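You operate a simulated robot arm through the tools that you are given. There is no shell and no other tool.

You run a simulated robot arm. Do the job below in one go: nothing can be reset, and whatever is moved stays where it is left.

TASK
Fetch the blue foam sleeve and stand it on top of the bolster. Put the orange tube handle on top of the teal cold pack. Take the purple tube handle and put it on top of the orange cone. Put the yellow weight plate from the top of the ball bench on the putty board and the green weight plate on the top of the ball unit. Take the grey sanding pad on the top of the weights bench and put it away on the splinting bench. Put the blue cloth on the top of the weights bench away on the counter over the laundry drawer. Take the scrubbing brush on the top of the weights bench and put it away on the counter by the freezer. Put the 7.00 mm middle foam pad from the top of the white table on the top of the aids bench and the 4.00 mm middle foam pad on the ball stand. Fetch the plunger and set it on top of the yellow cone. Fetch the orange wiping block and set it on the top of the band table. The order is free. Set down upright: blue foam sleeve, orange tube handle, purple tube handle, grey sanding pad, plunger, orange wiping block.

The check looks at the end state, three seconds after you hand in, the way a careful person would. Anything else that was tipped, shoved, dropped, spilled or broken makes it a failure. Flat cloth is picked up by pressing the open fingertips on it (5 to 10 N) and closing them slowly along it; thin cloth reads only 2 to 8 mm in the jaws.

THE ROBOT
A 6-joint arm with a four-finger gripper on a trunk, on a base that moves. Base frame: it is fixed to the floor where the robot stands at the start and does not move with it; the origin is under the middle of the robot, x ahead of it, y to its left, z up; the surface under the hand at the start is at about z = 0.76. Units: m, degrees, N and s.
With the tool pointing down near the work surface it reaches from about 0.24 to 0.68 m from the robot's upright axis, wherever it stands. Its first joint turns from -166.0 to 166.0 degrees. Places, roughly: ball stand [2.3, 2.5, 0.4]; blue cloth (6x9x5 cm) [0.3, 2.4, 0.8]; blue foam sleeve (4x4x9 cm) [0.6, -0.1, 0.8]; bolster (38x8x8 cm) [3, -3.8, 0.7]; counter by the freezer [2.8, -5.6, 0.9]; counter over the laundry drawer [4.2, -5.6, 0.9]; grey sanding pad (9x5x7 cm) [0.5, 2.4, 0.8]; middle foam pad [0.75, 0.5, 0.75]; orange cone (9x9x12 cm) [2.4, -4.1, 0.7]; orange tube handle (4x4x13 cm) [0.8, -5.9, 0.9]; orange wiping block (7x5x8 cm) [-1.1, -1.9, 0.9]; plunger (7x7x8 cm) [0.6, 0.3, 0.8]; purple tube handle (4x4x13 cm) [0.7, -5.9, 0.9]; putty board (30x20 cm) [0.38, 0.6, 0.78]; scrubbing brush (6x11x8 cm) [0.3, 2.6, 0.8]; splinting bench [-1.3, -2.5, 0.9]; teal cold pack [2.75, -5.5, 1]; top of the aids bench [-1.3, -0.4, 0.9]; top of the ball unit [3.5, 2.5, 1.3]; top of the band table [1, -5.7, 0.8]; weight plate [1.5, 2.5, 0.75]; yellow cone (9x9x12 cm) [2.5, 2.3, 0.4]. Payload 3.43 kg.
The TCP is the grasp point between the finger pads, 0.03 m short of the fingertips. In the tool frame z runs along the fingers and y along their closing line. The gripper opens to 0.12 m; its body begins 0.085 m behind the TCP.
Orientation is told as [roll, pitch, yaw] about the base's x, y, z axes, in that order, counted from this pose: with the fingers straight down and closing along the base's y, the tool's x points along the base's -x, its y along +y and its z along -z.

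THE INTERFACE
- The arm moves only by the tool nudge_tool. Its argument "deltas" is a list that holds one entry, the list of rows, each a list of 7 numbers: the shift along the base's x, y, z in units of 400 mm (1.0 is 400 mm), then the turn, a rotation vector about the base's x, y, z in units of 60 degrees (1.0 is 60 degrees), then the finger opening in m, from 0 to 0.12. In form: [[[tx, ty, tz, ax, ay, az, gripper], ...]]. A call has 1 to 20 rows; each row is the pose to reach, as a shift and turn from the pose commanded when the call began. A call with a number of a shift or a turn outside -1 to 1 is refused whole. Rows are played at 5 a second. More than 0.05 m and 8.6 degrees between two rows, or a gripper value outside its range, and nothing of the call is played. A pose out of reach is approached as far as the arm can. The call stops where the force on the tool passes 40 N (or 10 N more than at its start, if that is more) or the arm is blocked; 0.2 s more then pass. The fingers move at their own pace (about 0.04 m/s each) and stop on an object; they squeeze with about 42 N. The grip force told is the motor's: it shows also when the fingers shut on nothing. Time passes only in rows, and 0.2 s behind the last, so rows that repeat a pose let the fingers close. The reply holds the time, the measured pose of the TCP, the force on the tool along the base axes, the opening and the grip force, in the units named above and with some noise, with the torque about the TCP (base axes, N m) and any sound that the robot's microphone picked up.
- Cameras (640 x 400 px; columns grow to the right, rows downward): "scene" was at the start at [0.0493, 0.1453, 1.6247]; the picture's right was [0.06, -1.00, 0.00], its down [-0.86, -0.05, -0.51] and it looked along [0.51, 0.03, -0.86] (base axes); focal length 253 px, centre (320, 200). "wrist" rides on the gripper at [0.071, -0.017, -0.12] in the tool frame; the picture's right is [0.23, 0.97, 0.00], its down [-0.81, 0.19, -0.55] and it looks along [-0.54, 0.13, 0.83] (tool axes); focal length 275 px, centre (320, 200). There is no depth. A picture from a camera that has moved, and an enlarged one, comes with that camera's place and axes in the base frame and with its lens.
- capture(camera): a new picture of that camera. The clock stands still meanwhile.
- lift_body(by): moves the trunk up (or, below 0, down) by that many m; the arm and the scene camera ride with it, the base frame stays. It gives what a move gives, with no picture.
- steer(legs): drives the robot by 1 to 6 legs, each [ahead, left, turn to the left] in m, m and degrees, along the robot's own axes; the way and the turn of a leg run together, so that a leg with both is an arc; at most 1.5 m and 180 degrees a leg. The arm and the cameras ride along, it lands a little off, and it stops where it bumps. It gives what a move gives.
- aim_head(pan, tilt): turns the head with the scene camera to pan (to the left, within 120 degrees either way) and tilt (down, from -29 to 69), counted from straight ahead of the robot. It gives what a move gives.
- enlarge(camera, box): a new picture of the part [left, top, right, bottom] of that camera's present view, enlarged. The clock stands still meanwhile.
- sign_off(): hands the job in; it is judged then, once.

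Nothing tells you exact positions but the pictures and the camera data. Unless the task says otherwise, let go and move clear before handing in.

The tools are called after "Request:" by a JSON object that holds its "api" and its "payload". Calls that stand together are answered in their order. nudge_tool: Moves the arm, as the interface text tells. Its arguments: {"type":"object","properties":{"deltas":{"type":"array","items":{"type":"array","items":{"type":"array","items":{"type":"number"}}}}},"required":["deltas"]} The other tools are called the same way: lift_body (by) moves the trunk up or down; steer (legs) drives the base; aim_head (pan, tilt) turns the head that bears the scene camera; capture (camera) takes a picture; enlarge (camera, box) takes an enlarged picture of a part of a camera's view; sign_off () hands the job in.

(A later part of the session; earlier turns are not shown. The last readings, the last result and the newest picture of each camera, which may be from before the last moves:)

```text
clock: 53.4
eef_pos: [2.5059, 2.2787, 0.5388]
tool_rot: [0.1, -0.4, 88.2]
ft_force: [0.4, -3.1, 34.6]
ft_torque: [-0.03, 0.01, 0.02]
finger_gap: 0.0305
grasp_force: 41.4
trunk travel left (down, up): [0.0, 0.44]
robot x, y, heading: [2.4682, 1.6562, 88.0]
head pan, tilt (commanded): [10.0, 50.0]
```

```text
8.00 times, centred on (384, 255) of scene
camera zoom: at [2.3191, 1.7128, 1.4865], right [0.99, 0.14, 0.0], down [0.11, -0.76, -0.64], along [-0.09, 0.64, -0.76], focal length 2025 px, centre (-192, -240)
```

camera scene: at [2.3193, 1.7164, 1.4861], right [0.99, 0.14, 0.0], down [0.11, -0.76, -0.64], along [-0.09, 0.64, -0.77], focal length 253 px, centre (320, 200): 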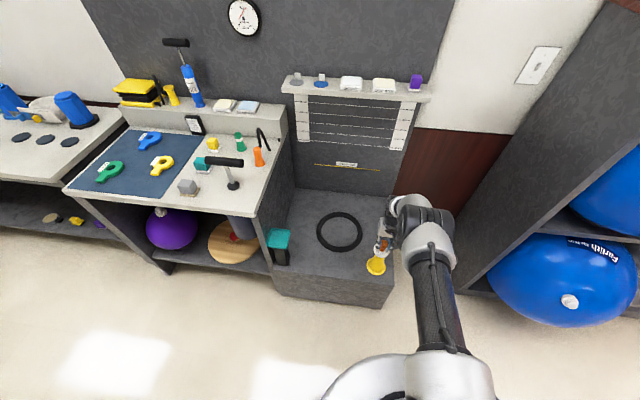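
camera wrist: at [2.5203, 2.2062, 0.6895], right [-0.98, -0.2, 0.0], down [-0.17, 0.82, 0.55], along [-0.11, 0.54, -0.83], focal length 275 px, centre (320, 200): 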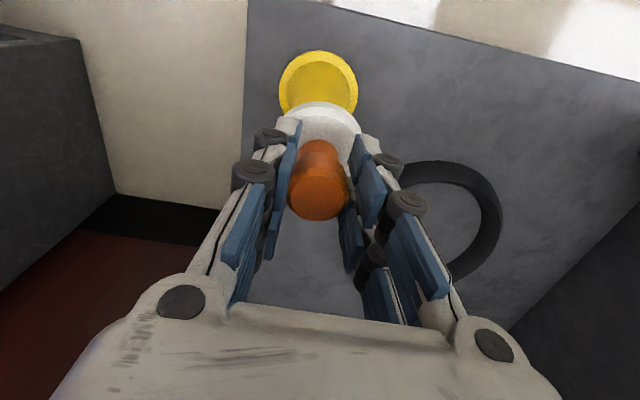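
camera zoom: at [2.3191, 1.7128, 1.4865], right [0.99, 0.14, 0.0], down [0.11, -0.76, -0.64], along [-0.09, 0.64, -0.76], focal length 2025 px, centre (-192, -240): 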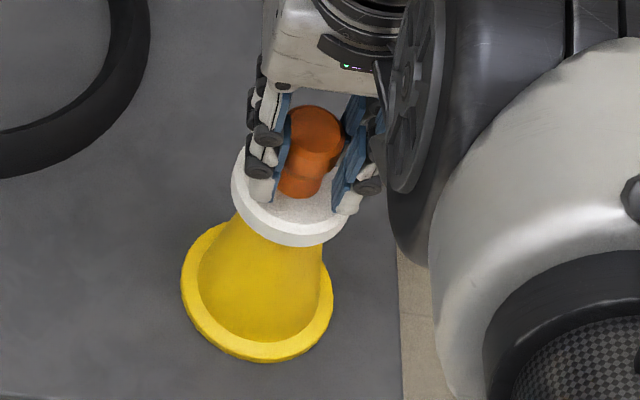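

The plunger sits on the cone, well balanced (torque near zero). I'll ease the force, open the fingers and rise clear.

Request:
{"api": "nudge_tool", "payload": {"deltas": [[[0, 0, 0.005, 0, 0, 0, 0.0], [0, 0, 0.0065, 0, 0, 0, 0.03], [0, 0, 0.0065, 0, 0, 0, 0.035], [0, 0, 0.0065, 0, 0, 0, 0.045], [0, 0, 0.0065, 0, 0, 0, 0.06], [0, 0, 0.0065, 0, 0, 0, 0.065]]]}}

Request:
{"api": "capture", "payload": {"camera": "wrist"}}

Request:
{"api": "enlarge", "payload": {"camera": "scene", "box": [344, 230, 424, 280]}}

```text
clock: 54.8
eef_pos: [2.5053, 2.2758, 0.5377]
tool_rot: [0.0, 0.0, 88.2]
ft_force: [0.6, 0.5, 0.5]
ft_torque: [0.0, -0.01, 0.01]
finger_gap: 0.0653
grasp_force: 0.1
trunk travel left (down, up): [0.0, 0.44]
robot x, y, heading: [2.4667, 1.6551, 88.4]
head pan, tilt (commanded): [10.0, 50.0]
```

```text
taken
camera wrist: at [2.5216, 2.2043, 0.658], right [-0.98, -0.2, 0.0], down [-0.17, 0.82, 0.55], along [-0.11, 0.54, -0.83], focal length 275 px, centre (320, 200)
```

wrist: 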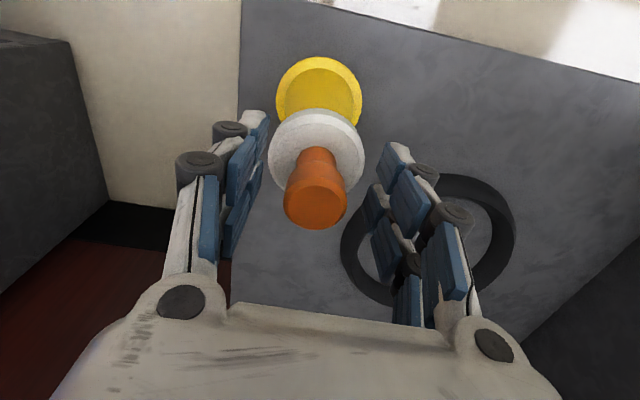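

```text
8.00 times, centred on (384, 255) of scene
camera zoom: at [2.3193, 1.7163, 1.4861], right [0.99, 0.14, 0.0], down [0.11, -0.76, -0.64], along [-0.09, 0.64, -0.77], focal length 2025 px, centre (-192, -240)
```

zoom: 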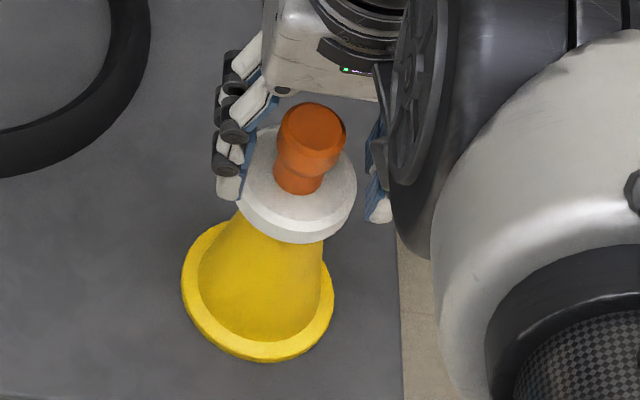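

Released cleanly; the plunger stands on the cone. Rising straight up and retracting.

Request:
{"api": "nudge_tool", "payload": {"deltas": [[[0, 0, 0.08, 0, 0, 0, 0.08], [0, 0, 0.2, 0, 0, 0, 0.08], [0, 0, 0.32, 0, 0, 0, 0.1], [0, 0, 0.44, 0, 0, 0, 0.12], [0, 0, 0.56, 0, 0, 0, 0.12], [0, -0.12, 0.6, 0, 0, 0, 0.12], [0, -0.24, 0.65, 0, 0, 0, 0.12], [0, -0.36, 0.7, 0, 0, 0, 0.12], [0, -0.48, 0.75, 0, 0, 0, 0.12], [0, -0.6, 0.8, 0, 0, 0, 0.12]]]}}

Request:
{"api": "capture", "payload": {"camera": "scene"}}

Request:
{"api": "aim_head", "payload": {"pan": -35, "tilt": 20}}

Request:
{"api": "capture", "payload": {"camera": "scene"}}

```text
refused: row 6 steps farther than a row can; nothing moved
```

```text
taken
camera scene: at [2.3193, 1.7163, 1.4861], right [0.99, 0.14, 0.0], down [0.11, -0.76, -0.64], along [-0.09, 0.64, -0.77], focal length 253 px, centre (320, 200)
```

scene: 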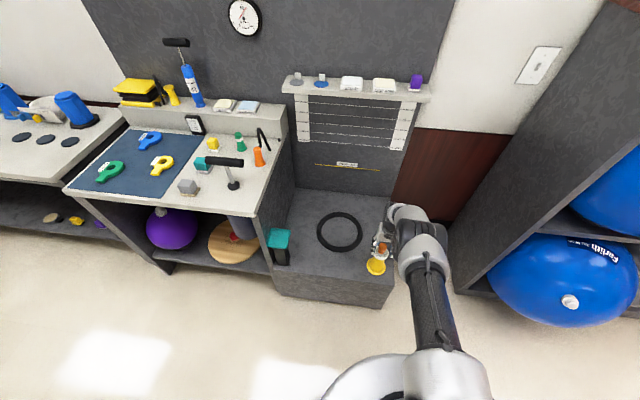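

```text
clock: 56.0
eef_pos: [2.5056, 2.2781, 0.5372]
tool_rot: [0.0, 0.0, 88.2]
ft_force: [0.1, -0.3, 0.3]
ft_torque: [0.0, 0.02, 0.0]
finger_gap: 0.0651
grasp_force: 0.0
trunk travel left (down, up): [0.0, 0.44]
robot x, y, heading: [2.4687, 1.6566, 88.2]
head pan, tilt (commanded): [-35.0, 20.0]
```

```text
taken
camera scene: at [2.386, 1.7146, 1.5316], right [0.8, -0.6, 0.0], down [-0.21, -0.27, -0.94], along [0.56, 0.75, -0.34], focal length 253 px, centre (320, 200)
```

scene: 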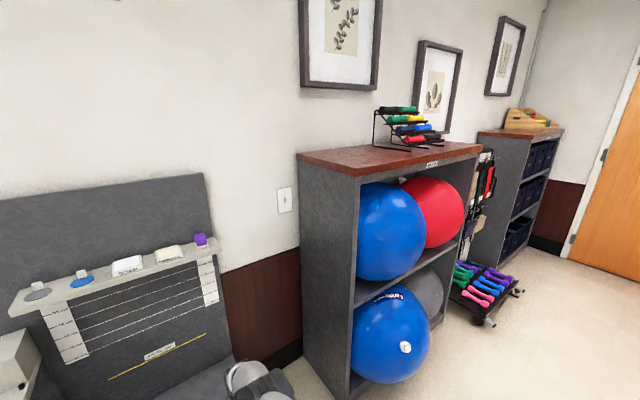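

Step too large; I'll re-send with smaller steps. The ball-unit top is around z≈1.28, front edge y≈2.37, with free wood left of the dumbbell rack.

Request:
{"api": "nudge_tool", "payload": {"deltas": [[[0, 0, 0.08, 0, 0, 0, 0.08], [0, 0, 0.2, 0, 0, 0, 0.08], [0, 0, 0.32, 0, 0, 0, 0.1], [0, 0, 0.44, 0, 0, 0, 0.12], [0, 0, 0.56, 0, 0, 0, 0.12], [0, -0.1, 0.6, 0, 0, 0, 0.12], [0, -0.2, 0.65, 0, 0, 0, 0.12], [0, -0.3, 0.7, 0, 0, 0, 0.12], [0, -0.4, 0.75, 0, 0, 0, 0.12], [0, -0.5, 0.8, 0, 0, 0, 0.12], [0, -0.6, 0.85, 0, 0, 0, 0.12], [0, -0.7, 0.9, 0, 0, 0, 0.12]]]}}

Request:
{"api": "capture", "payload": {"camera": "wrist"}}

Request:
{"api": "aim_head", "payload": {"pan": 5, "tilt": 50}}

Request:
{"api": "capture", "payload": {"camera": "scene"}}

```text
clock: 58.5
eef_pos: [2.5031, 1.9968, 0.8982]
tool_rot: [0.0, 0.0, 88.3]
ft_force: [0.1, -0.9, 0.0]
ft_torque: [0.03, -0.04, -0.01]
finger_gap: 0.1201
grasp_force: 0.0
trunk travel left (down, up): [0.0, 0.44]
robot x, y, heading: [2.4707, 1.6549, 88.3]
head pan, tilt (commanded): [-35.0, 20.0]
```

```text
taken
camera wrist: at [2.5192, 1.9239, 1.018], right [-0.98, -0.2, 0.0], down [-0.17, 0.82, 0.55], along [-0.11, 0.54, -0.83], focal length 275 px, centre (320, 200)
```

wrist: 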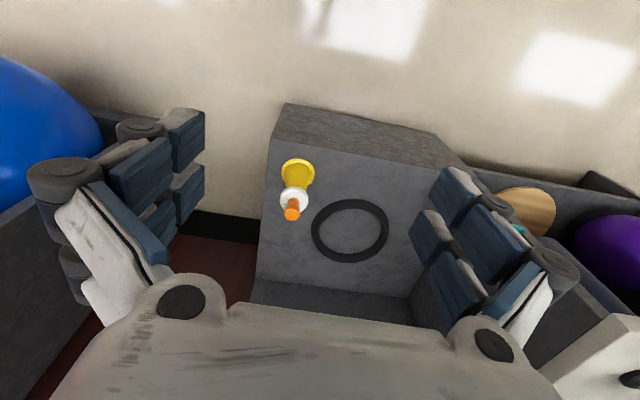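

```text
clock: 59.6
eef_pos: [2.5025, 1.9986, 0.8976]
tool_rot: [0.0, -0.1, 88.2]
ft_force: [0.3, 0.6, -0.2]
ft_torque: [-0.03, -0.01, 0.0]
finger_gap: 0.1199
grasp_force: 0.1
trunk travel left (down, up): [0.0, 0.44]
robot x, y, heading: [2.4722, 1.6515, 88.2]
head pan, tilt (commanded): [5.0, 50.0]
```

```text
taken
camera scene: at [2.326, 1.717, 1.4861], right [1.0, 0.05, 0.0], down [0.04, -0.76, -0.64], along [-0.04, 0.64, -0.77], focal length 253 px, centre (320, 200)
```

scene: 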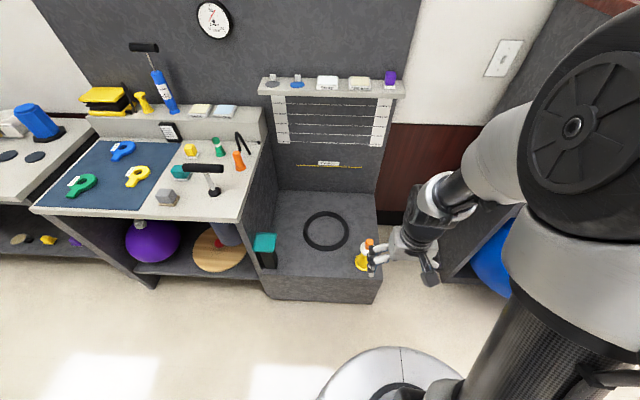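

Plunger remains upright on the cone. Next: raise the trunk a bit and slide left to the ball bench for the green weight plate.

Request:
{"api": "lift_body", "payload": {"by": 0.15}}

Request:
{"api": "steer", "payload": {"legs": [[0.05, 0.975, 1.8], [0.1, 0, 0]]}}

Request:
{"api": "capture", "payload": {"camera": "wrist"}}

Request:
{"api": "capture", "payload": {"camera": "scene"}}

```text
clock: 61.4
eef_pos: [2.5031, 1.9984, 1.0477]
tool_rot: [0.0, 0.0, 88.2]
ft_force: [0.7, 0.2, -0.8]
ft_torque: [-0.01, -0.03, 0.01]
finger_gap: 0.1201
grasp_force: 0.1
trunk travel left (down, up): [-0.15, 0.29]
robot x, y, heading: [2.4729, 1.6536, 88.0]
head pan, tilt (commanded): [5.0, 50.0]
```

```text
clock: 67.1
eef_pos: [1.5369, 2.155, 1.0479]
tool_rot: [-0.1, 0.1, 91.1]
ft_force: [0.3, 0.8, -1.0]
ft_torque: [-0.03, 0.0, 0.01]
finger_gap: 0.1199
grasp_force: 0.0
trunk travel left (down, up): [-0.15, 0.29]
robot x, y, heading: [1.5185, 1.8122, 91.0]
head pan, tilt (commanded): [5.0, 50.0]
```

```text
taken
camera wrist: at [1.5557, 2.0831, 1.1674], right [-0.97, -0.25, 0.0], down [-0.21, 0.81, 0.55], along [-0.14, 0.53, -0.83], focal length 275 px, centre (320, 200)
```

wrist: 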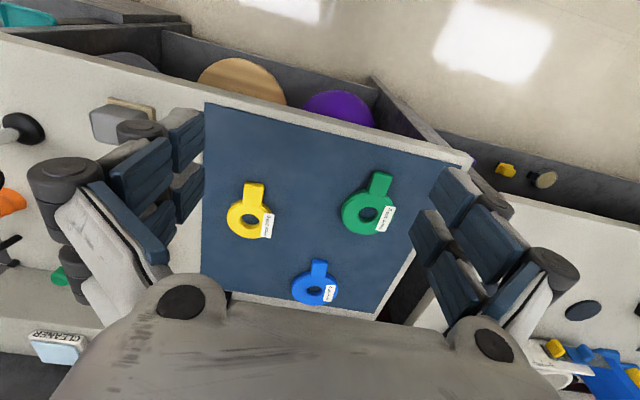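

```text
taken
camera scene: at [1.3733, 1.8661, 1.636], right [0.99, 0.11, 0.0], down [0.08, -0.76, -0.64], along [-0.07, 0.64, -0.77], focal length 253 px, centre (320, 200)
```

scene: 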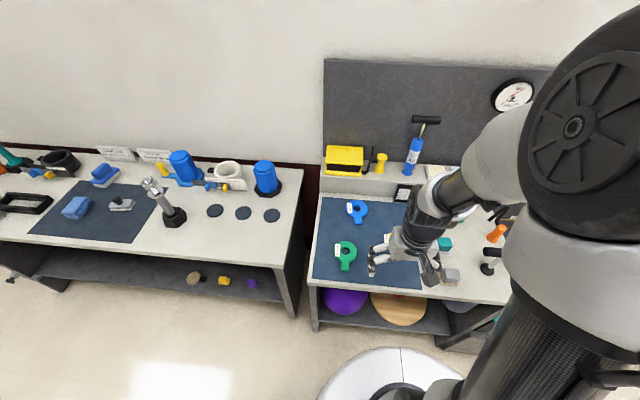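

The three plates are in clear wrist view. Zooming in on them to measure positions and shape.

Request:
{"api": "enlarge", "payload": {"camera": "wrist", "box": [320, 155, 416, 245]}}

Request:
{"api": "enlarge", "payload": {"camera": "wrist", "box": [208, 170, 304, 250]}}

Request:
{"api": "enlarge", "payload": {"camera": "scene", "box": [300, 180, 460, 300]}}

Request:
{"api": "enlarge", "payload": {"camera": "scene", "box": [20, 140, 280, 300]}}

```text
4.44 times, centred on (368, 200) of wrist
camera zoom: at [1.5557, 2.0831, 1.1674], right [-0.97, -0.25, 0.0], down [-0.21, 0.81, 0.55], along [-0.14, 0.53, -0.83], focal length 1224 px, centre (107, 200)
```

zoom: 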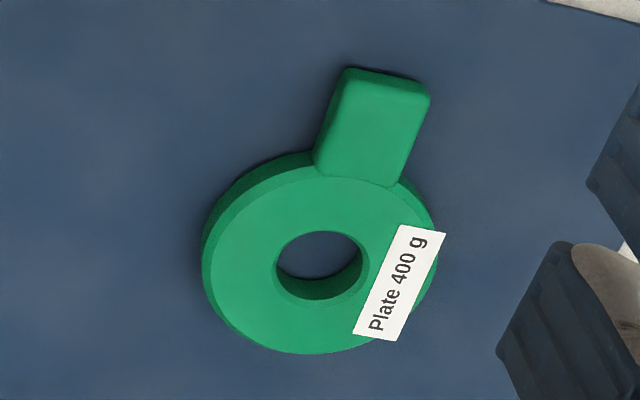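

```text
5.00 times, centred on (256, 210) of wrist
camera zoom: at [1.5557, 2.0831, 1.1674], right [-0.97, -0.25, 0.0], down [-0.21, 0.81, 0.55], along [-0.14, 0.53, -0.83], focal length 1376 px, centre (640, 150)
```

zoom: 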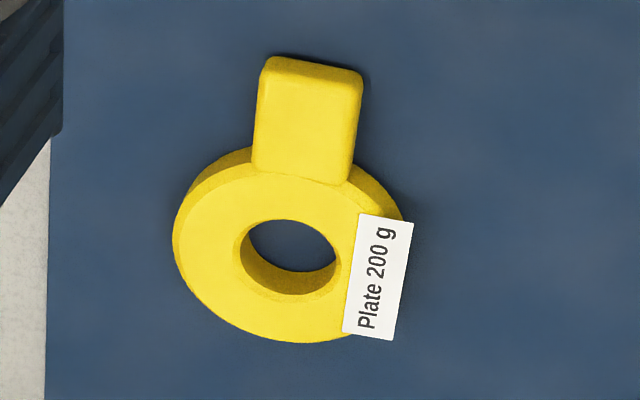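

```text
3.33 times, centred on (380, 240) of scene
camera zoom: at [1.3733, 1.8661, 1.636], right [0.99, 0.11, 0.0], down [0.08, -0.76, -0.64], along [-0.07, 0.64, -0.77], focal length 844 px, centre (120, 67)
```

zoom: 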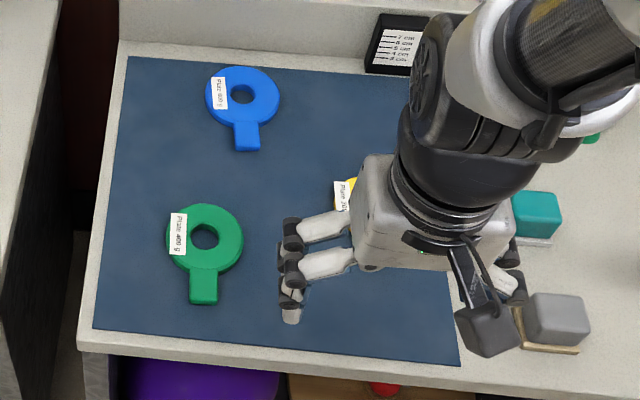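

```text
2.46 times, centred on (150, 220) of scene
camera zoom: at [1.3733, 1.8661, 1.636], right [0.99, 0.11, 0.0], down [0.08, -0.76, -0.64], along [-0.07, 0.64, -0.77], focal length 623 px, centre (738, 151)
```

zoom: 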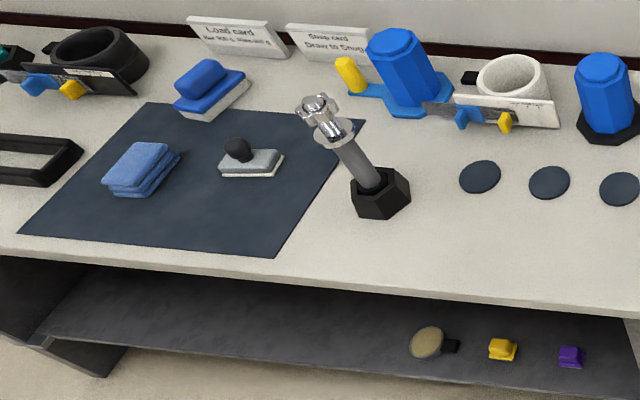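

The green plate (400 g) ring centre is near [1.41, 2.335], tab toward me; the closing line along x suits it. I'll move over it and re-measure.

Request:
{"api": "nudge_tool", "payload": {"deltas": [[[-0.054, 0.075, -0.03, 0, 0, 0, 0.12], [-0.107, 0.15, -0.06, 0, 0, 0, 0.12], [-0.16, 0.225, -0.09, 0, 0, 0, 0.12], [-0.214, 0.3, -0.12, 0, 0, 0, 0.12], [-0.267, 0.375, -0.15, 0, 0, 0, 0.12], [-0.32, 0.45, -0.18, 0, 0, 0, 0.12]]]}}

Request:
{"api": "capture", "payload": {"camera": "wrist"}}

Request:
{"api": "capture", "payload": {"camera": "scene"}}

```text
clock: 68.5
eef_pos: [1.4054, 2.3327, 0.9754]
tool_rot: [0.0, 0.0, 91.1]
ft_force: [-0.1, 0.7, 0.9]
ft_torque: [0.01, -0.01, 0.04]
finger_gap: 0.12
grasp_force: 0.1
trunk travel left (down, up): [-0.15, 0.29]
robot x, y, heading: [1.516, 1.8123, 91.0]
head pan, tilt (commanded): [5.0, 50.0]
```

```text
taken
camera wrist: at [1.4254, 2.2606, 1.0962], right [-0.97, -0.25, 0.0], down [-0.21, 0.81, 0.55], along [-0.14, 0.54, -0.83], focal length 275 px, centre (320, 200)
```

wrist: 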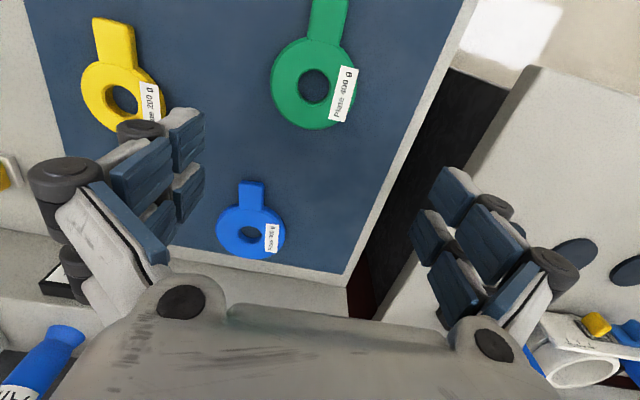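

```text
taken
camera scene: at [1.3728, 1.8653, 1.636], right [0.99, 0.11, 0.0], down [0.08, -0.76, -0.64], along [-0.07, 0.64, -0.77], focal length 253 px, centre (320, 200)
```

scene: 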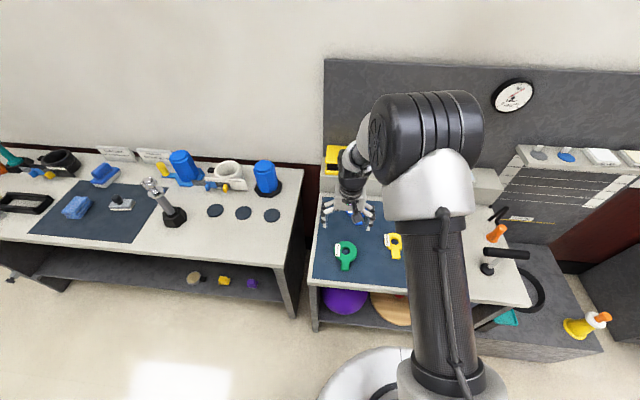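

Triangulating puts the plate top near z≈0.82 and ring centre ≈[1.415, 2.315], ~8 cm across. I'll correct and descend part-way, then re-check.

Request:
{"api": "nudge_tool", "payload": {"deltas": [[[0.024, -0.044, -0.05, 0, 0, 0, 0.12], [0.024, -0.044, -0.13, 0, 0, 0, 0.12], [0.024, -0.044, -0.175, 0, 0, 0, 0.12]]]}}

Request:
{"api": "capture", "payload": {"camera": "wrist"}}

Request:
{"api": "enlarge", "payload": {"camera": "scene", "box": [300, 180, 420, 280]}}

```text
clock: 69.3
eef_pos: [1.4176, 2.3159, 0.9047]
tool_rot: [0.0, 0.0, 91.1]
ft_force: [-0.9, 0.8, 0.0]
ft_torque: [0.01, -0.03, 0.01]
finger_gap: 0.12
grasp_force: 0.0
trunk travel left (down, up): [-0.15, 0.29]
robot x, y, heading: [1.5186, 1.811, 91.1]
head pan, tilt (commanded): [5.0, 50.0]
```

```text
taken
camera wrist: at [1.4382, 2.2444, 1.0258], right [-0.97, -0.25, 0.0], down [-0.21, 0.81, 0.55], along [-0.14, 0.54, -0.83], focal length 275 px, centre (320, 200)
```

wrist: 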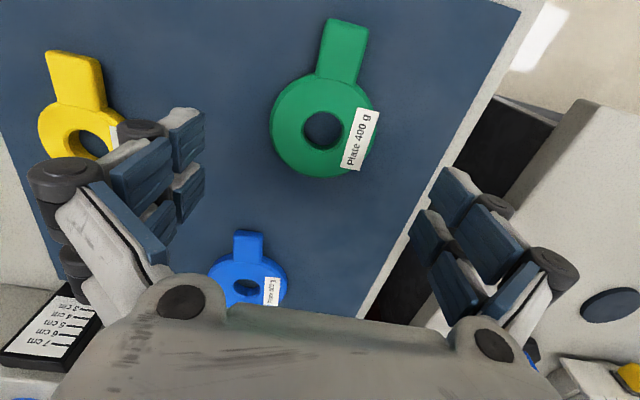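

```text
4.00 times, centred on (360, 230) of scene
camera zoom: at [1.3733, 1.8645, 1.6361], right [0.99, 0.11, 0.0], down [0.08, -0.76, -0.64], along [-0.07, 0.64, -0.77], focal length 1012 px, centre (160, 80)
```

zoom: 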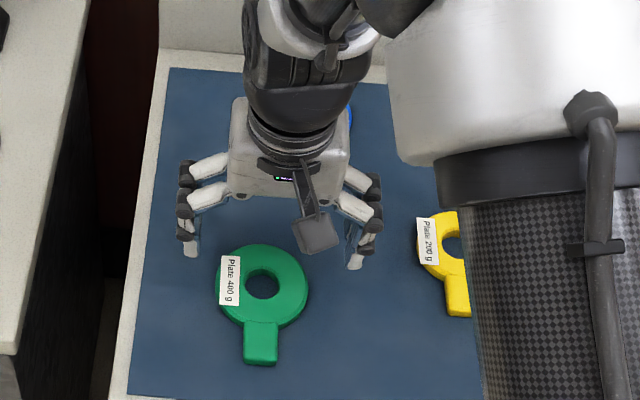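

Now ring centre ≈[1.417, 2.317], centred under the hand. Descending gently toward the mat, watching the force.

Request:
{"api": "nudge_tool", "payload": {"deltas": [[[0, 0.004, -0.08, 0, 0, 0, 0.12], [0, 0.004, -0.15, 0, 0, 0, 0.12], [0, 0.004, -0.18, 0, 0, 0, 0.12]]]}}

Request:
{"api": "capture", "payload": {"camera": "wrist"}}

Request:
{"api": "enlarge", "payload": {"camera": "scene", "box": [300, 180, 420, 280]}}

```text
clock: 70.1
eef_pos: [1.4182, 2.3192, 0.8327]
tool_rot: [0.0, 0.1, 91.2]
ft_force: [0.2, 0.0, -0.7]
ft_torque: [-0.02, -0.03, 0.0]
finger_gap: 0.1201
grasp_force: 0.0
trunk travel left (down, up): [-0.15, 0.29]
robot x, y, heading: [1.5206, 1.8062, 91.2]
head pan, tilt (commanded): [5.0, 50.0]
```

```text
taken
camera wrist: at [1.4371, 2.2468, 0.953], right [-0.97, -0.25, 0.0], down [-0.21, 0.81, 0.55], along [-0.14, 0.54, -0.83], focal length 275 px, centre (320, 200)
```

wrist: 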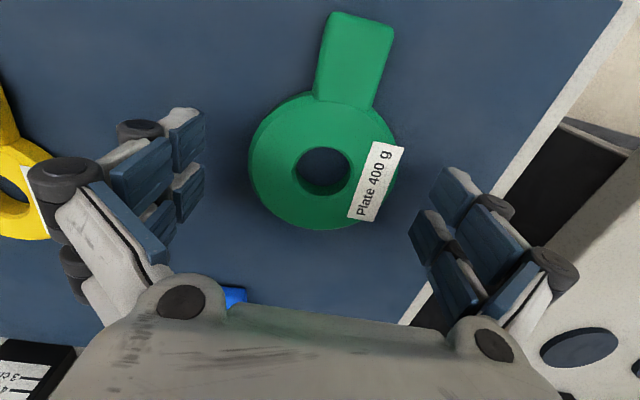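

```text
4.00 times, centred on (360, 230) of scene
camera zoom: at [1.3734, 1.8644, 1.6361], right [0.99, 0.11, 0.0], down [0.08, -0.76, -0.64], along [-0.07, 0.64, -0.77], focal length 1012 px, centre (160, 80)
```

zoom: 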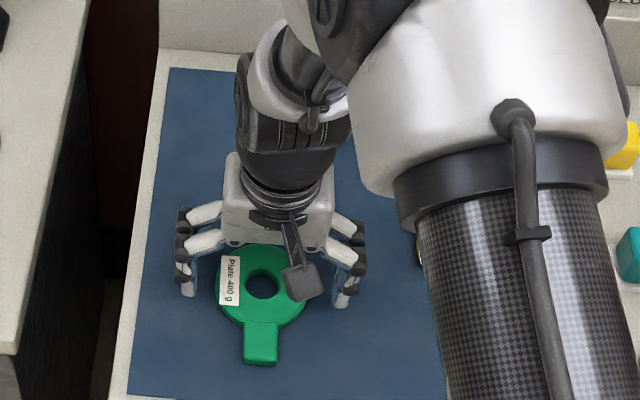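

Well centred. Lowering the last centimetre or so until the tips nearly touch the mat.

Request:
{"api": "nudge_tool", "payload": {"deltas": [[[-0.003, 0, -0.015, 0, 0, 0, 0.12], [-0.003, 0, -0.03, 0, 0, 0, 0.12]]]}}

Request:
{"api": "nudge_tool", "payload": {"deltas": [[[0, 0, -0.006, 0, 0, 0, 0.12], [0, 0, -0.012, 0, 0, 0, 0.12]]]}}

```text
clock: 70.7
eef_pos: [1.4165, 2.3187, 0.821]
tool_rot: [0.1, -0.1, 91.2]
ft_force: [0.1, 0.5, -0.2]
ft_torque: [0.0, 0.01, 0.01]
finger_gap: 0.12
grasp_force: 0.0
trunk travel left (down, up): [-0.15, 0.29]
robot x, y, heading: [1.5171, 1.8116, 91.1]
head pan, tilt (commanded): [5.0, 50.0]
```

```text
clock: 71.3
eef_pos: [1.4164, 2.3189, 0.8157]
tool_rot: [0.0, 0.0, 91.1]
ft_force: [-0.1, -0.2, -1.0]
ft_torque: [-0.01, 0.02, 0.01]
finger_gap: 0.1198
grasp_force: 0.0
trunk travel left (down, up): [-0.15, 0.29]
robot x, y, heading: [1.5207, 1.8088, 91.1]
head pan, tilt (commanded): [5.0, 50.0]
```

Request:
{"api": "nudge_tool", "payload": {"deltas": [[[0, 0, -0.006, 0, 0, 0, 0.12], [0, 0, -0.012, 0, 0, 0, 0.12]]]}}

Request:
{"api": "capture", "payload": {"camera": "wrist"}}

Request:
{"api": "enlarge", "payload": {"camera": "scene", "box": [320, 210, 400, 270]}}

```text
clock: 71.9
eef_pos: [1.4171, 2.3177, 0.8111]
tool_rot: [0.0, 0.0, 91.1]
ft_force: [1.2, -0.9, 3.5]
ft_torque: [-0.02, -0.13, 0.01]
finger_gap: 0.1201
grasp_force: 0.1
trunk travel left (down, up): [-0.15, 0.29]
robot x, y, heading: [1.5186, 1.8095, 91.2]
head pan, tilt (commanded): [5.0, 50.0]
```

```text
taken
camera wrist: at [1.436, 2.2457, 0.9325], right [-0.97, -0.25, 0.0], down [-0.21, 0.81, 0.55], along [-0.14, 0.54, -0.83], focal length 275 px, centre (320, 200)
```

wrist: 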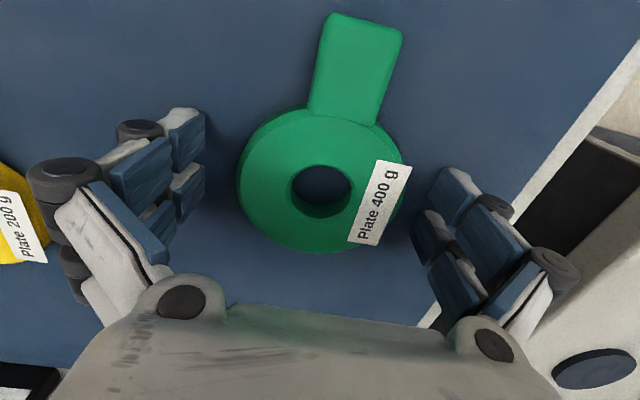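

```text
6.67 times, centred on (360, 240) of scene
camera zoom: at [1.3735, 1.8639, 1.6362], right [0.99, 0.11, 0.0], down [0.08, -0.76, -0.64], along [-0.07, 0.64, -0.77], focal length 1687 px, centre (53, -67)
```

zoom: 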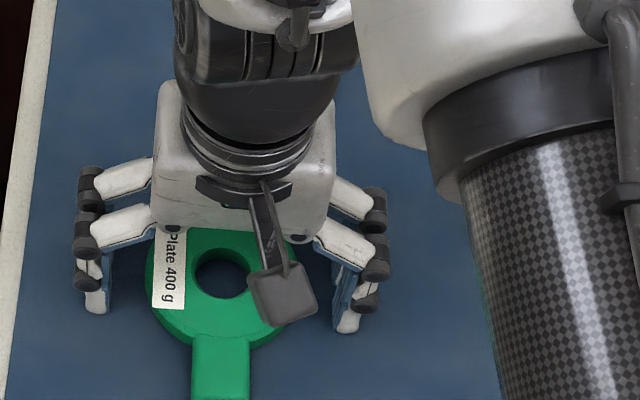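

Tips just touch the mat (z≈0.781). Raising 2 mm and closing on the ring.

Request:
{"api": "nudge_tool", "payload": {"deltas": [[[0, 0, 0.006, 0, 0, 0, 0.12], [0, 0, 0.006, 0, 0, 0, 0.1], [0, 0, 0.006, 0, 0, 0, 0.08], [0, 0, 0.006, 0, 0, 0, 0.05], [0, 0, 0.006, 0, 0, 0, 0.02], [0, 0, 0.006, 0, 0, 0, 0.0], [0, 0, 0.006, 0, 0, 0, 0.0], [0, 0, 0.006, 0, 0, 0, 0.0], [0, 0, 0.006, 0, 0, 0, 0.0]]]}}

Request:
{"api": "capture", "payload": {"camera": "wrist"}}

```text
clock: 72.9
eef_pos: [1.42, 2.3194, 0.8213]
tool_rot: [0.1, -0.5, 91.1]
ft_force: [13.1, -8.9, 52.8]
ft_torque: [-1.28, -1.28, 0.02]
finger_gap: 0.1025
grasp_force: 44.0
trunk travel left (down, up): [-0.15, 0.29]
robot x, y, heading: [1.5177, 1.811, 90.9]
head pan, tilt (commanded): [5.0, 50.0]
stopped in row 5: the force on the tool passed its limit at 43 N (the readings are from after the stop); the commanded pose is now the measured one
```

```text
taken
camera wrist: at [1.4394, 2.2466, 0.9407], right [-0.97, -0.25, 0.0], down [-0.2, 0.8, 0.56], along [-0.14, 0.54, -0.83], focal length 275 px, centre (320, 200)
```

wrist: 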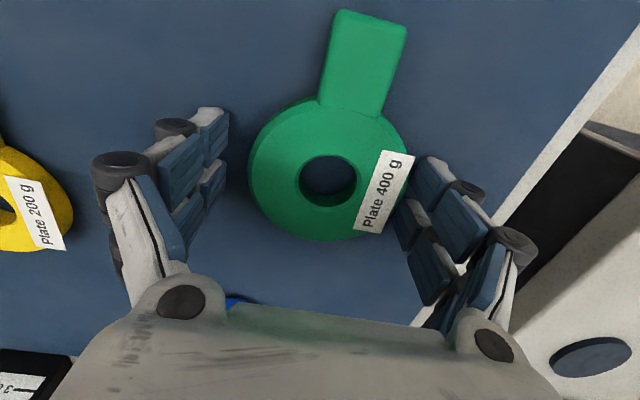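

Closing makes the tips reach lower, so they pressed the mat. I'll raise about 1 cm and check before closing again.

Request:
{"api": "nudge_tool", "payload": {"deltas": [[[0, 0, 0.015, 0, 0, 0, 0.115], [0, 0, 0.03, 0, 0, 0, 0.12], [0, 0, 0.03, 0, 0, 0, 0.12]]]}}

Request:
{"api": "capture", "payload": {"camera": "wrist"}}

Request:
{"api": "enlarge", "payload": {"camera": "scene", "box": [320, 210, 400, 270]}}

```text
clock: 73.7
eef_pos: [1.418, 2.3188, 0.8258]
tool_rot: [0.1, -0.2, 91.0]
ft_force: [0.1, 0.4, 0.6]
ft_torque: [0.0, 0.01, -0.02]
finger_gap: 0.12
grasp_force: 0.1
trunk travel left (down, up): [-0.15, 0.29]
robot x, y, heading: [1.5194, 1.8062, 90.7]
head pan, tilt (commanded): [5.0, 50.0]
```

```text
taken
camera wrist: at [1.4375, 2.2469, 0.9462], right [-0.97, -0.25, 0.0], down [-0.21, 0.81, 0.56], along [-0.14, 0.54, -0.83], focal length 275 px, centre (320, 200)
```

wrist: 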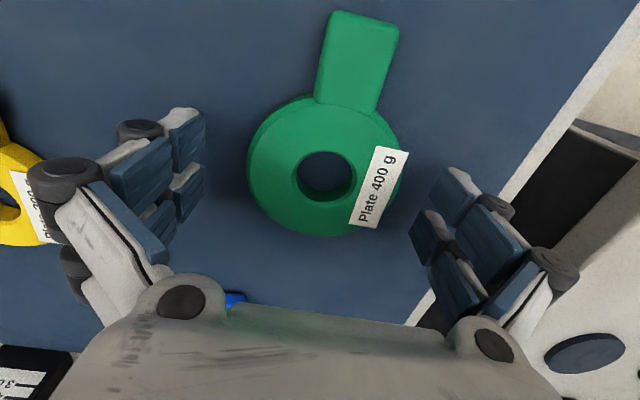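

```text
6.67 times, centred on (360, 240) of scene
camera zoom: at [1.3737, 1.864, 1.6361], right [0.99, 0.1, 0.0], down [0.08, -0.76, -0.64], along [-0.07, 0.64, -0.77], focal length 1687 px, centre (53, -67)
```

zoom: 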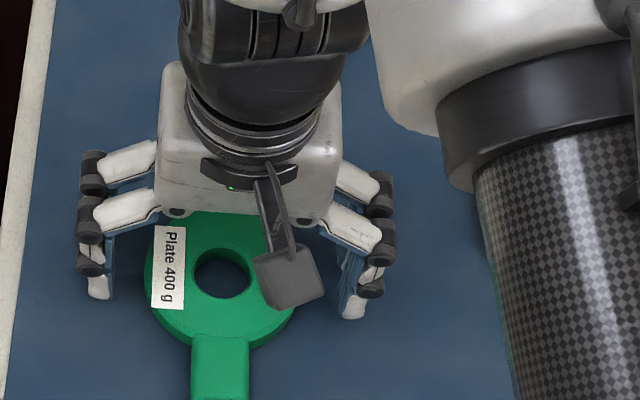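

The plate hasn't moved. I'll raise ~5 mm more and close slowly.

Request:
{"api": "nudge_tool", "payload": {"deltas": [[[-0.004, 0, 0.014, 0, 0, 0, 0.12], [-0.004, 0, 0.014, 0, 0, 0, 0.11], [-0.004, 0, 0.014, 0, 0, 0, 0.1], [-0.004, 0, 0.014, 0, 0, 0, 0.095], [-0.004, 0, 0.014, 0, 0, 0, 0.09]]]}}

Request:
{"api": "capture", "payload": {"camera": "wrist"}}

```text
clock: 74.9
eef_pos: [1.4164, 2.32, 0.8314]
tool_rot: [0.1, -0.1, 91.1]
ft_force: [-0.2, 0.2, 0.1]
ft_torque: [0.02, 0.01, -0.02]
finger_gap: 0.0899
grasp_force: 0.0
trunk travel left (down, up): [-0.15, 0.29]
robot x, y, heading: [1.5193, 1.8113, 90.9]
head pan, tilt (commanded): [5.0, 50.0]
```

```text
taken
camera wrist: at [1.4352, 2.248, 0.9523], right [-0.97, -0.25, 0.0], down [-0.21, 0.81, 0.56], along [-0.14, 0.54, -0.83], focal length 275 px, centre (320, 200)
```

wrist: 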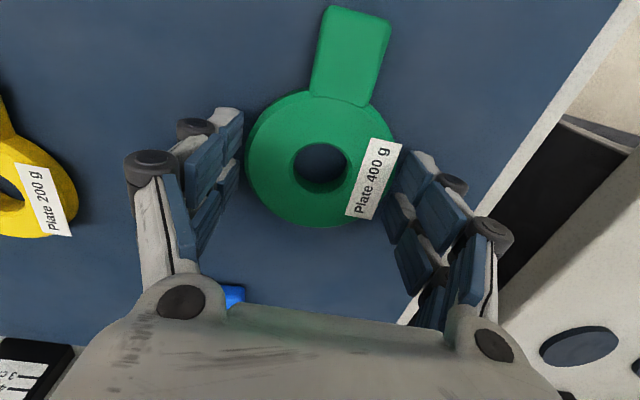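

No contact with the mat at this height; closing on.

Request:
{"api": "nudge_tool", "payload": {"deltas": [[[0, 0, 0, 0, 0, 0, 0.085], [0, 0, 0, 0, 0, 0, 0.08], [0, 0, 0, 0, 0, 0, 0.075]]]}}

Request:
{"api": "capture", "payload": {"camera": "wrist"}}

```text
clock: 75.7
eef_pos: [1.4158, 2.3181, 0.8324]
tool_rot: [0.0, -0.2, 91.0]
ft_force: [0.1, -7.6, 6.9]
ft_torque: [-0.29, -0.06, 0.08]
finger_gap: 0.0857
grasp_force: 41.9
trunk travel left (down, up): [-0.15, 0.29]
robot x, y, heading: [1.5162, 1.8108, 90.9]
head pan, tilt (commanded): [5.0, 50.0]
```

```text
taken
camera wrist: at [1.4354, 2.2463, 0.9528], right [-0.97, -0.25, 0.0], down [-0.21, 0.81, 0.55], along [-0.14, 0.54, -0.83], focal length 275 px, centre (320, 200)
```

wrist: 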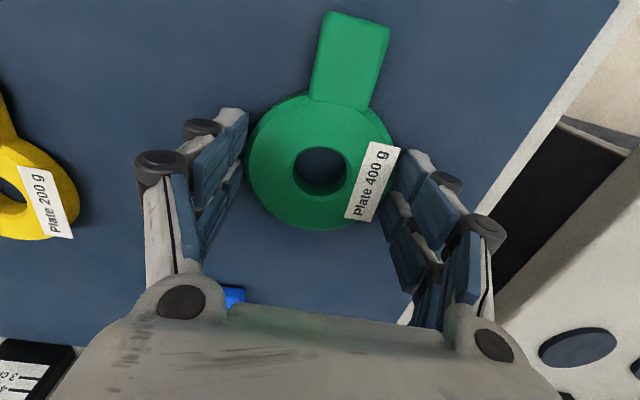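

Ring is gripped at 86 mm. I'll lift slightly and check that the plate comes up level.

Request:
{"api": "nudge_tool", "payload": {"deltas": [[[0, 0, 0.02, 0, 0, 0, 0.06], [0, 0, 0.06, 0, 0, 0, 0.06], [0, 0, 0.1, 0, 0, 0, 0.06]]]}}

Request:
{"api": "capture", "payload": {"camera": "wrist"}}

Request:
{"api": "enlarge", "payload": {"camera": "scene", "box": [310, 190, 406, 250]}}

```text
clock: 76.5
eef_pos: [1.4161, 2.3197, 0.8732]
tool_rot: [0.0, -0.2, 91.0]
ft_force: [0.5, -0.1, -4.1]
ft_torque: [0.02, 0.02, 0.0]
finger_gap: 0.0845
grasp_force: 42.0
trunk travel left (down, up): [-0.15, 0.29]
robot x, y, heading: [1.5194, 1.8093, 91.2]
head pan, tilt (commanded): [5.0, 50.0]
```

```text
taken
camera wrist: at [1.4361, 2.2482, 0.995], right [-0.97, -0.25, 0.0], down [-0.21, 0.81, 0.56], along [-0.14, 0.54, -0.83], focal length 275 px, centre (320, 200)
```

wrist: 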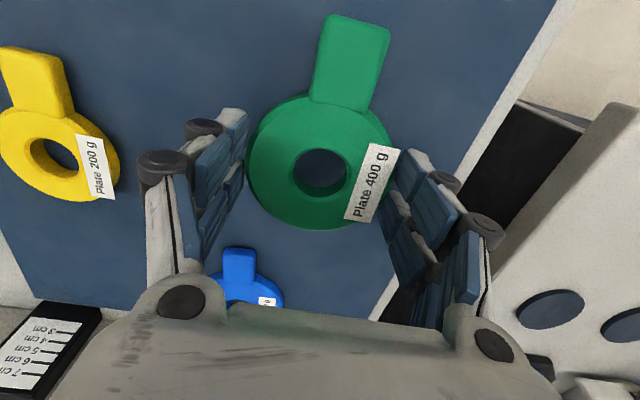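

```text
6.67 times, centred on (358, 220) of scene
camera zoom: at [1.3736, 1.8643, 1.6361], right [0.99, 0.1, 0.0], down [0.08, -0.76, -0.64], along [-0.07, 0.64, -0.77], focal length 1687 px, centre (67, 67)
```

zoom: 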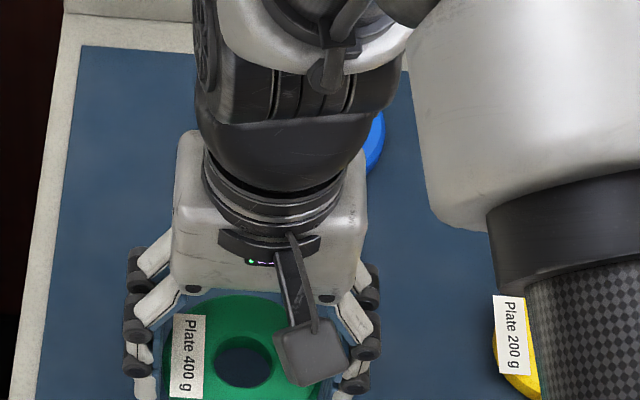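

Plate is up and level (−4 N ≈ 400 g). I'll lift higher, retract, and drive to the ball unit.

Request:
{"api": "nudge_tool", "payload": {"deltas": [[[0, 0, 0.1, 0, 0, 0, 0.06], [0, 0, 0.22, 0, 0, 0, 0.06], [0, 0, 0.34, 0, 0, 0, 0.06], [0.05, -0.08, 0.41, 0, 0, 0, 0.06], [0.1, -0.16, 0.48, 0, 0, 0, 0.06], [0.15, -0.24, 0.55, 0, 0, 0, 0.06], [0.2, -0.32, 0.58, 0, 0, 0, 0.06], [0.25, -0.4, 0.6, 0, 0, 0, 0.06]]]}}

Request:
{"api": "steer", "payload": {"legs": [[-0.15, 0, 0], [0, -1.2, 0], [0, -0.75, 0]]}}

Request:
{"api": "aim_head", "payload": {"pan": 0, "tilt": 25}}

Request:
{"api": "capture", "payload": {"camera": "scene"}}

```text
clock: 78.3
eef_pos: [1.5164, 2.1589, 1.1154]
tool_rot: [0.0, -0.1, 91.0]
ft_force: [0.0, -1.3, -2.9]
ft_torque: [0.07, 0.0, 0.0]
finger_gap: 0.0844
grasp_force: 42.4
trunk travel left (down, up): [-0.15, 0.29]
robot x, y, heading: [1.5218, 1.8082, 91.1]
head pan, tilt (commanded): [5.0, 50.0]
```

```text
clock: 89.1
eef_pos: [3.4873, 2.0327, 1.1145]
tool_rot: [0.1, -0.2, 90.5]
ft_force: [-0.6, 0.3, -3.6]
ft_torque: [0.03, -0.01, -0.02]
finger_gap: 0.0844
grasp_force: 42.1
trunk travel left (down, up): [-0.15, 0.29]
robot x, y, heading: [3.4814, 1.6799, 90.7]
head pan, tilt (commanded): [5.0, 50.0]
```

```text
clock: 90.0
eef_pos: [3.4864, 2.034, 1.1134]
tool_rot: [0.0, -0.2, 90.5]
ft_force: [0.0, 0.1, -3.3]
ft_torque: [0.04, 0.02, -0.02]
finger_gap: 0.0845
grasp_force: 41.9
trunk travel left (down, up): [-0.15, 0.29]
robot x, y, heading: [3.4839, 1.6799, 90.7]
head pan, tilt (commanded): [0.0, 25.0]
```

```text
taken
camera scene: at [3.3477, 1.7544, 1.6735], right [1.0, 0.01, 0.0], down [0.0, -0.42, -0.91], along [-0.01, 0.91, -0.42], focal length 253 px, centre (320, 200)
```

scene: 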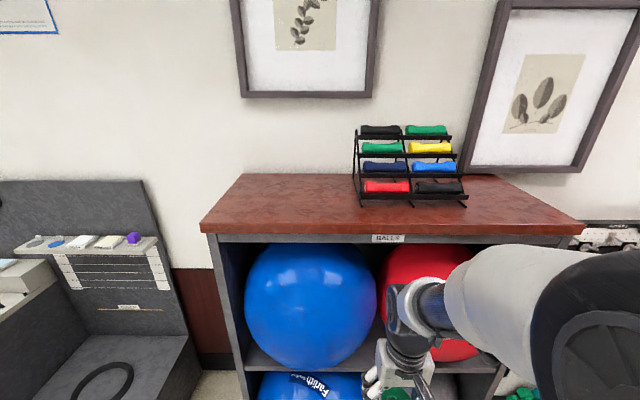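

The ball-unit top's left part is free (x≈3.0–3.4, front edge y≈2.40). I'll raise the trunk fully, then move in.

Request:
{"api": "lift_body", "payload": {"by": 0.29}}

Request:
{"api": "steer", "payload": {"legs": [[0, 0.25, 0], [0.28, 0, 0]]}}

Request:
{"api": "aim_head", "payload": {"pan": 0, "tilt": 45}}

Request:
{"api": "capture", "payload": {"camera": "scene"}}

Request:
{"api": "capture", "payload": {"camera": "wrist"}}

```text
clock: 92.9
eef_pos: [3.4878, 2.0336, 1.4045]
tool_rot: [0.0, -0.2, 90.6]
ft_force: [0.3, 0.3, -3.6]
ft_torque: [0.05, -0.01, -0.02]
finger_gap: 0.0845
grasp_force: 42.0
trunk travel left (down, up): [-0.44, 0.0]
robot x, y, heading: [3.485, 1.6848, 90.6]
head pan, tilt (commanded): [0.0, 25.0]
```

```text
clock: 96.2
eef_pos: [3.2373, 2.2948, 1.403]
tool_rot: [-0.1, 0.1, 90.6]
ft_force: [-0.7, 2.8, -4.4]
ft_torque: [-0.08, 0.0, 0.0]
finger_gap: 0.0846
grasp_force: 42.4
trunk travel left (down, up): [-0.44, 0.0]
robot x, y, heading: [3.2397, 1.9387, 90.8]
head pan, tilt (commanded): [0.0, 25.0]
stopped in leg 2: the robot was blocked; the commanded pose is now the measured one
```

```text
clock: 97.0
eef_pos: [3.2376, 2.2871, 1.4046]
tool_rot: [-0.1, 0.0, 90.6]
ft_force: [0.0, -0.1, -4.6]
ft_torque: [0.05, -0.01, 0.01]
finger_gap: 0.0845
grasp_force: 42.0
trunk travel left (down, up): [-0.44, 0.0]
robot x, y, heading: [3.232, 1.936, 90.5]
head pan, tilt (commanded): [0.0, 45.0]
```

```text
taken
camera scene: at [3.0985, 1.9991, 1.9331], right [1.0, 0.01, 0.0], down [0.01, -0.71, -0.71], along [-0.01, 0.71, -0.71], focal length 253 px, centre (320, 200)
```

scene: 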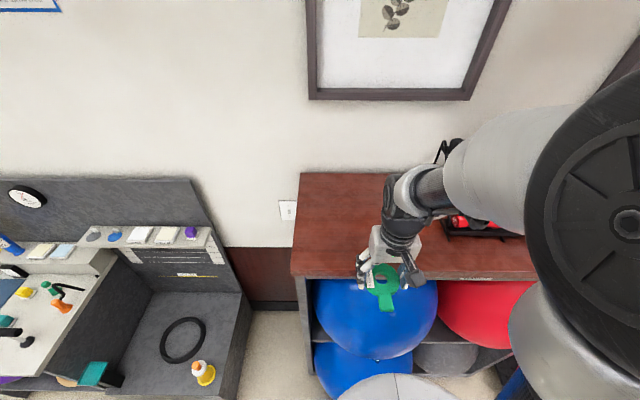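

```text
taken
camera wrist: at [3.2562, 2.2157, 1.5251], right [-0.97, -0.24, 0.0], down [-0.2, 0.81, 0.55], along [-0.13, 0.54, -0.83], focal length 275 px, centre (320, 200)
```

wrist: 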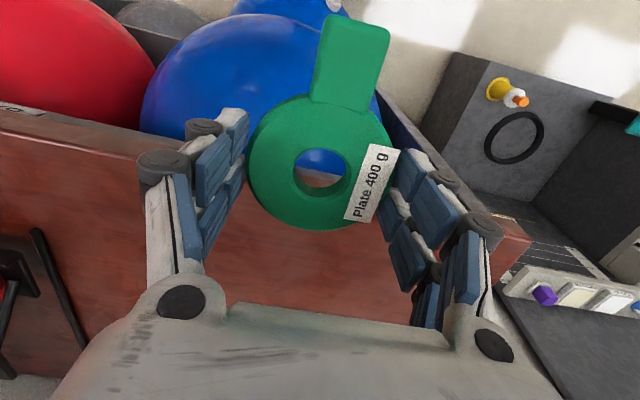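

The base bumped (probably the bulging ball); I'll back off a few cm right away, then extend the arm over the free top.

Request:
{"api": "steer", "payload": {"legs": [[-0.03, 0, 0]]}}

Request:
{"api": "nudge_tool", "payload": {"deltas": [[[0, 0.12, 0, 0, 0, 0, 0.06], [0, 0.24, 0, 0, 0, 0, 0.06], [0, 0.36, 0, 0, 0, 0, 0.06], [0, 0.48, 0, 0, 0, 0, 0.06], [0, 0.6, 0, 0, 0, 0, 0.06], [0, 0.64, 0, 0, 0, 0, 0.06]]]}}

Request:
{"api": "capture", "payload": {"camera": "scene"}}

Request:
{"api": "capture", "payload": {"camera": "wrist"}}

```text
clock: 97.8
eef_pos: [3.237, 2.2624, 1.4032]
tool_rot: [0.0, 0.0, 90.6]
ft_force: [-0.4, 0.8, -4.0]
ft_torque: [0.03, 0.02, 0.0]
finger_gap: 0.0845
grasp_force: 42.4
trunk travel left (down, up): [-0.44, 0.0]
robot x, y, heading: [3.2388, 1.9104, 90.4]
head pan, tilt (commanded): [0.0, 45.0]
```

```text
clock: 99.2
eef_pos: [3.2341, 2.5159, 1.4033]
tool_rot: [0.0, 0.0, 90.5]
ft_force: [0.1, -0.3, -3.9]
ft_torque: [0.05, 0.06, 0.01]
finger_gap: 0.0843
grasp_force: 41.9
trunk travel left (down, up): [-0.44, 0.0]
robot x, y, heading: [3.2404, 1.9105, 90.6]
head pan, tilt (commanded): [0.0, 45.0]
```

```text
taken
camera scene: at [3.0991, 1.9723, 1.933], right [1.0, 0.01, 0.0], down [0.01, -0.71, -0.71], along [-0.01, 0.71, -0.71], focal length 253 px, centre (320, 200)
```

scene: 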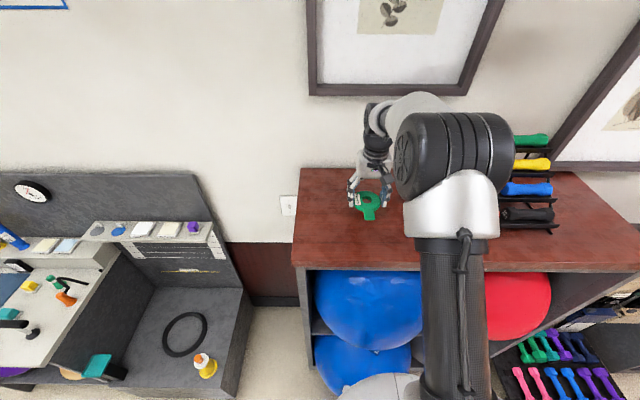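

```text
taken
camera wrist: at [3.2534, 2.4451, 1.5242], right [-0.97, -0.24, 0.0], down [-0.2, 0.81, 0.55], along [-0.13, 0.54, -0.83], focal length 275 px, centre (320, 200)
```

wrist: 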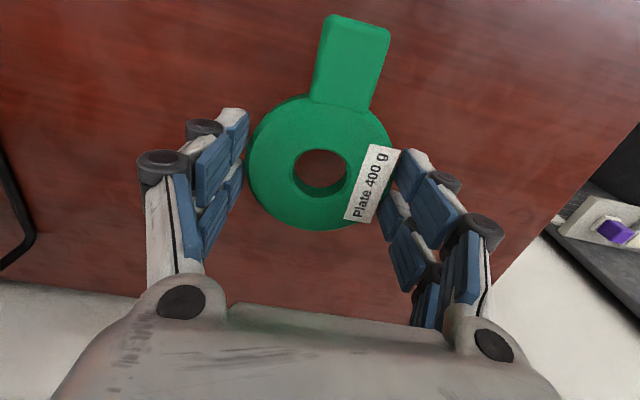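

The plate is over the free wood. Lowering in stages to feel for contact.

Request:
{"api": "nudge_tool", "payload": {"deltas": [[[0, 0, -0.08, 0, 0, 0, 0.06], [0, 0, -0.15, 0, 0, 0, 0.06]]]}}

Request:
{"api": "nudge_tool", "payload": {"deltas": [[[0, 0, -0.01, 0, 0, 0, 0.06], [0, 0, -0.02, 0, 0, 0, 0.06], [0, 0, -0.03, 0, 0, 0, 0.06]]]}}

Request:
{"api": "nudge_tool", "payload": {"deltas": [[[0, 0, -0.007, 0, 0, 0, 0.06], [0, 0, -0.014, 0, 0, 0, 0.06]]]}}

```text
clock: 99.9
eef_pos: [3.2371, 2.5189, 1.3535]
tool_rot: [0.0, -1.3, 90.7]
ft_force: [-0.2, -12.4, 21.0]
ft_torque: [-0.89, 0.01, -0.05]
finger_gap: 0.0846
grasp_force: 36.9
trunk travel left (down, up): [-0.44, 0.0]
robot x, y, heading: [3.2388, 1.9098, 90.6]
head pan, tilt (commanded): [0.0, 45.0]
stopped in row 2: the force on the tool passed its limit at 65 N (the readings are from after the stop); the commanded pose is now the measured one
```

```text
clock: 100.4
eef_pos: [3.2373, 2.5202, 1.3543]
tool_rot: [0.0, -1.6, 90.5]
ft_force: [0.0, -11.3, 20.5]
ft_torque: [-0.85, 0.06, -0.01]
finger_gap: 0.0844
grasp_force: 41.8
trunk travel left (down, up): [-0.44, 0.0]
robot x, y, heading: [3.238, 1.909, 90.7]
head pan, tilt (commanded): [0.0, 45.0]
stopped in row 2: the force on the tool passed its limit at 45 N (the readings are from after the stop); the commanded pose is now the measured one
```

```text
clock: 100.9
eef_pos: [3.2384, 2.5238, 1.3541]
tool_rot: [0.0, -2.0, 90.8]
ft_force: [0.0, -10.7, 18.3]
ft_torque: [-0.8, 0.44, 0.18]
finger_gap: 0.0846
grasp_force: 42.1
trunk travel left (down, up): [-0.44, 0.0]
robot x, y, heading: [3.2382, 1.9077, 90.3]
head pan, tilt (commanded): [0.0, 45.0]
stopped in row 2: the force on the tool passed its limit at 43 N (the readings are from after the stop); the commanded pose is now the measured one
```

Contact came earlier than expected (top ≈1.31). I'll ease up a little and restore the level pose, then look.

Request:
{"api": "nudge_tool", "payload": {"deltas": [[[0, -0.003, 0.01, 0, 0.017, 0, 0.06], [0, -0.006, 0.016, 0, 0.034, 0, 0.06]]]}}

Request:
{"api": "capture", "payload": {"camera": "wrist"}}

Request:
{"api": "enlarge", "payload": {"camera": "scene", "box": [310, 160, 430, 235]}}

```text
clock: 101.5
eef_pos: [3.2384, 2.5237, 1.356]
tool_rot: [2.1, -2.0, 90.4]
ft_force: [0.3, -1.1, -2.5]
ft_torque: [-0.05, -0.09, -0.02]
finger_gap: 0.0846
grasp_force: 42.4
trunk travel left (down, up): [-0.44, 0.0]
robot x, y, heading: [3.2373, 1.9102, 90.7]
head pan, tilt (commanded): [0.0, 45.0]
```

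```text
taken
camera wrist: at [3.2617, 2.447, 1.4736], right [-0.97, -0.24, 0.03], down [-0.18, 0.79, 0.59], along [-0.16, 0.56, -0.81], focal length 275 px, centre (320, 200)
```

wrist: 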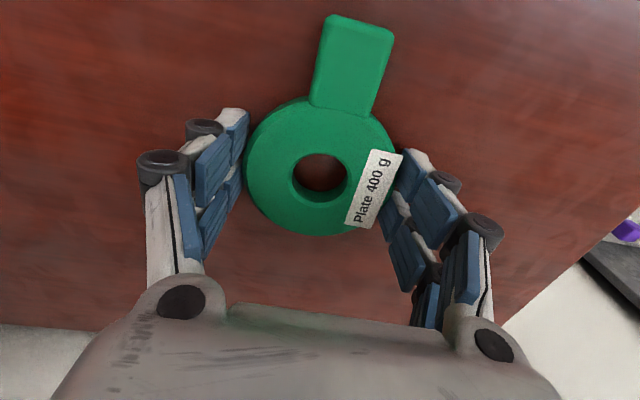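

```text
5.33 times, centred on (370, 198) of scene
camera zoom: at [3.0989, 1.9718, 1.9328], right [1.0, 0.01, 0.0], down [0.01, -0.71, -0.71], along [-0.01, 0.71, -0.71], focal length 1350 px, centre (53, 213)
```

zoom: 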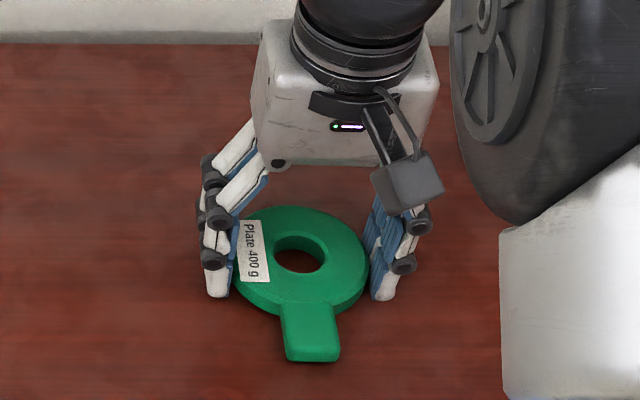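

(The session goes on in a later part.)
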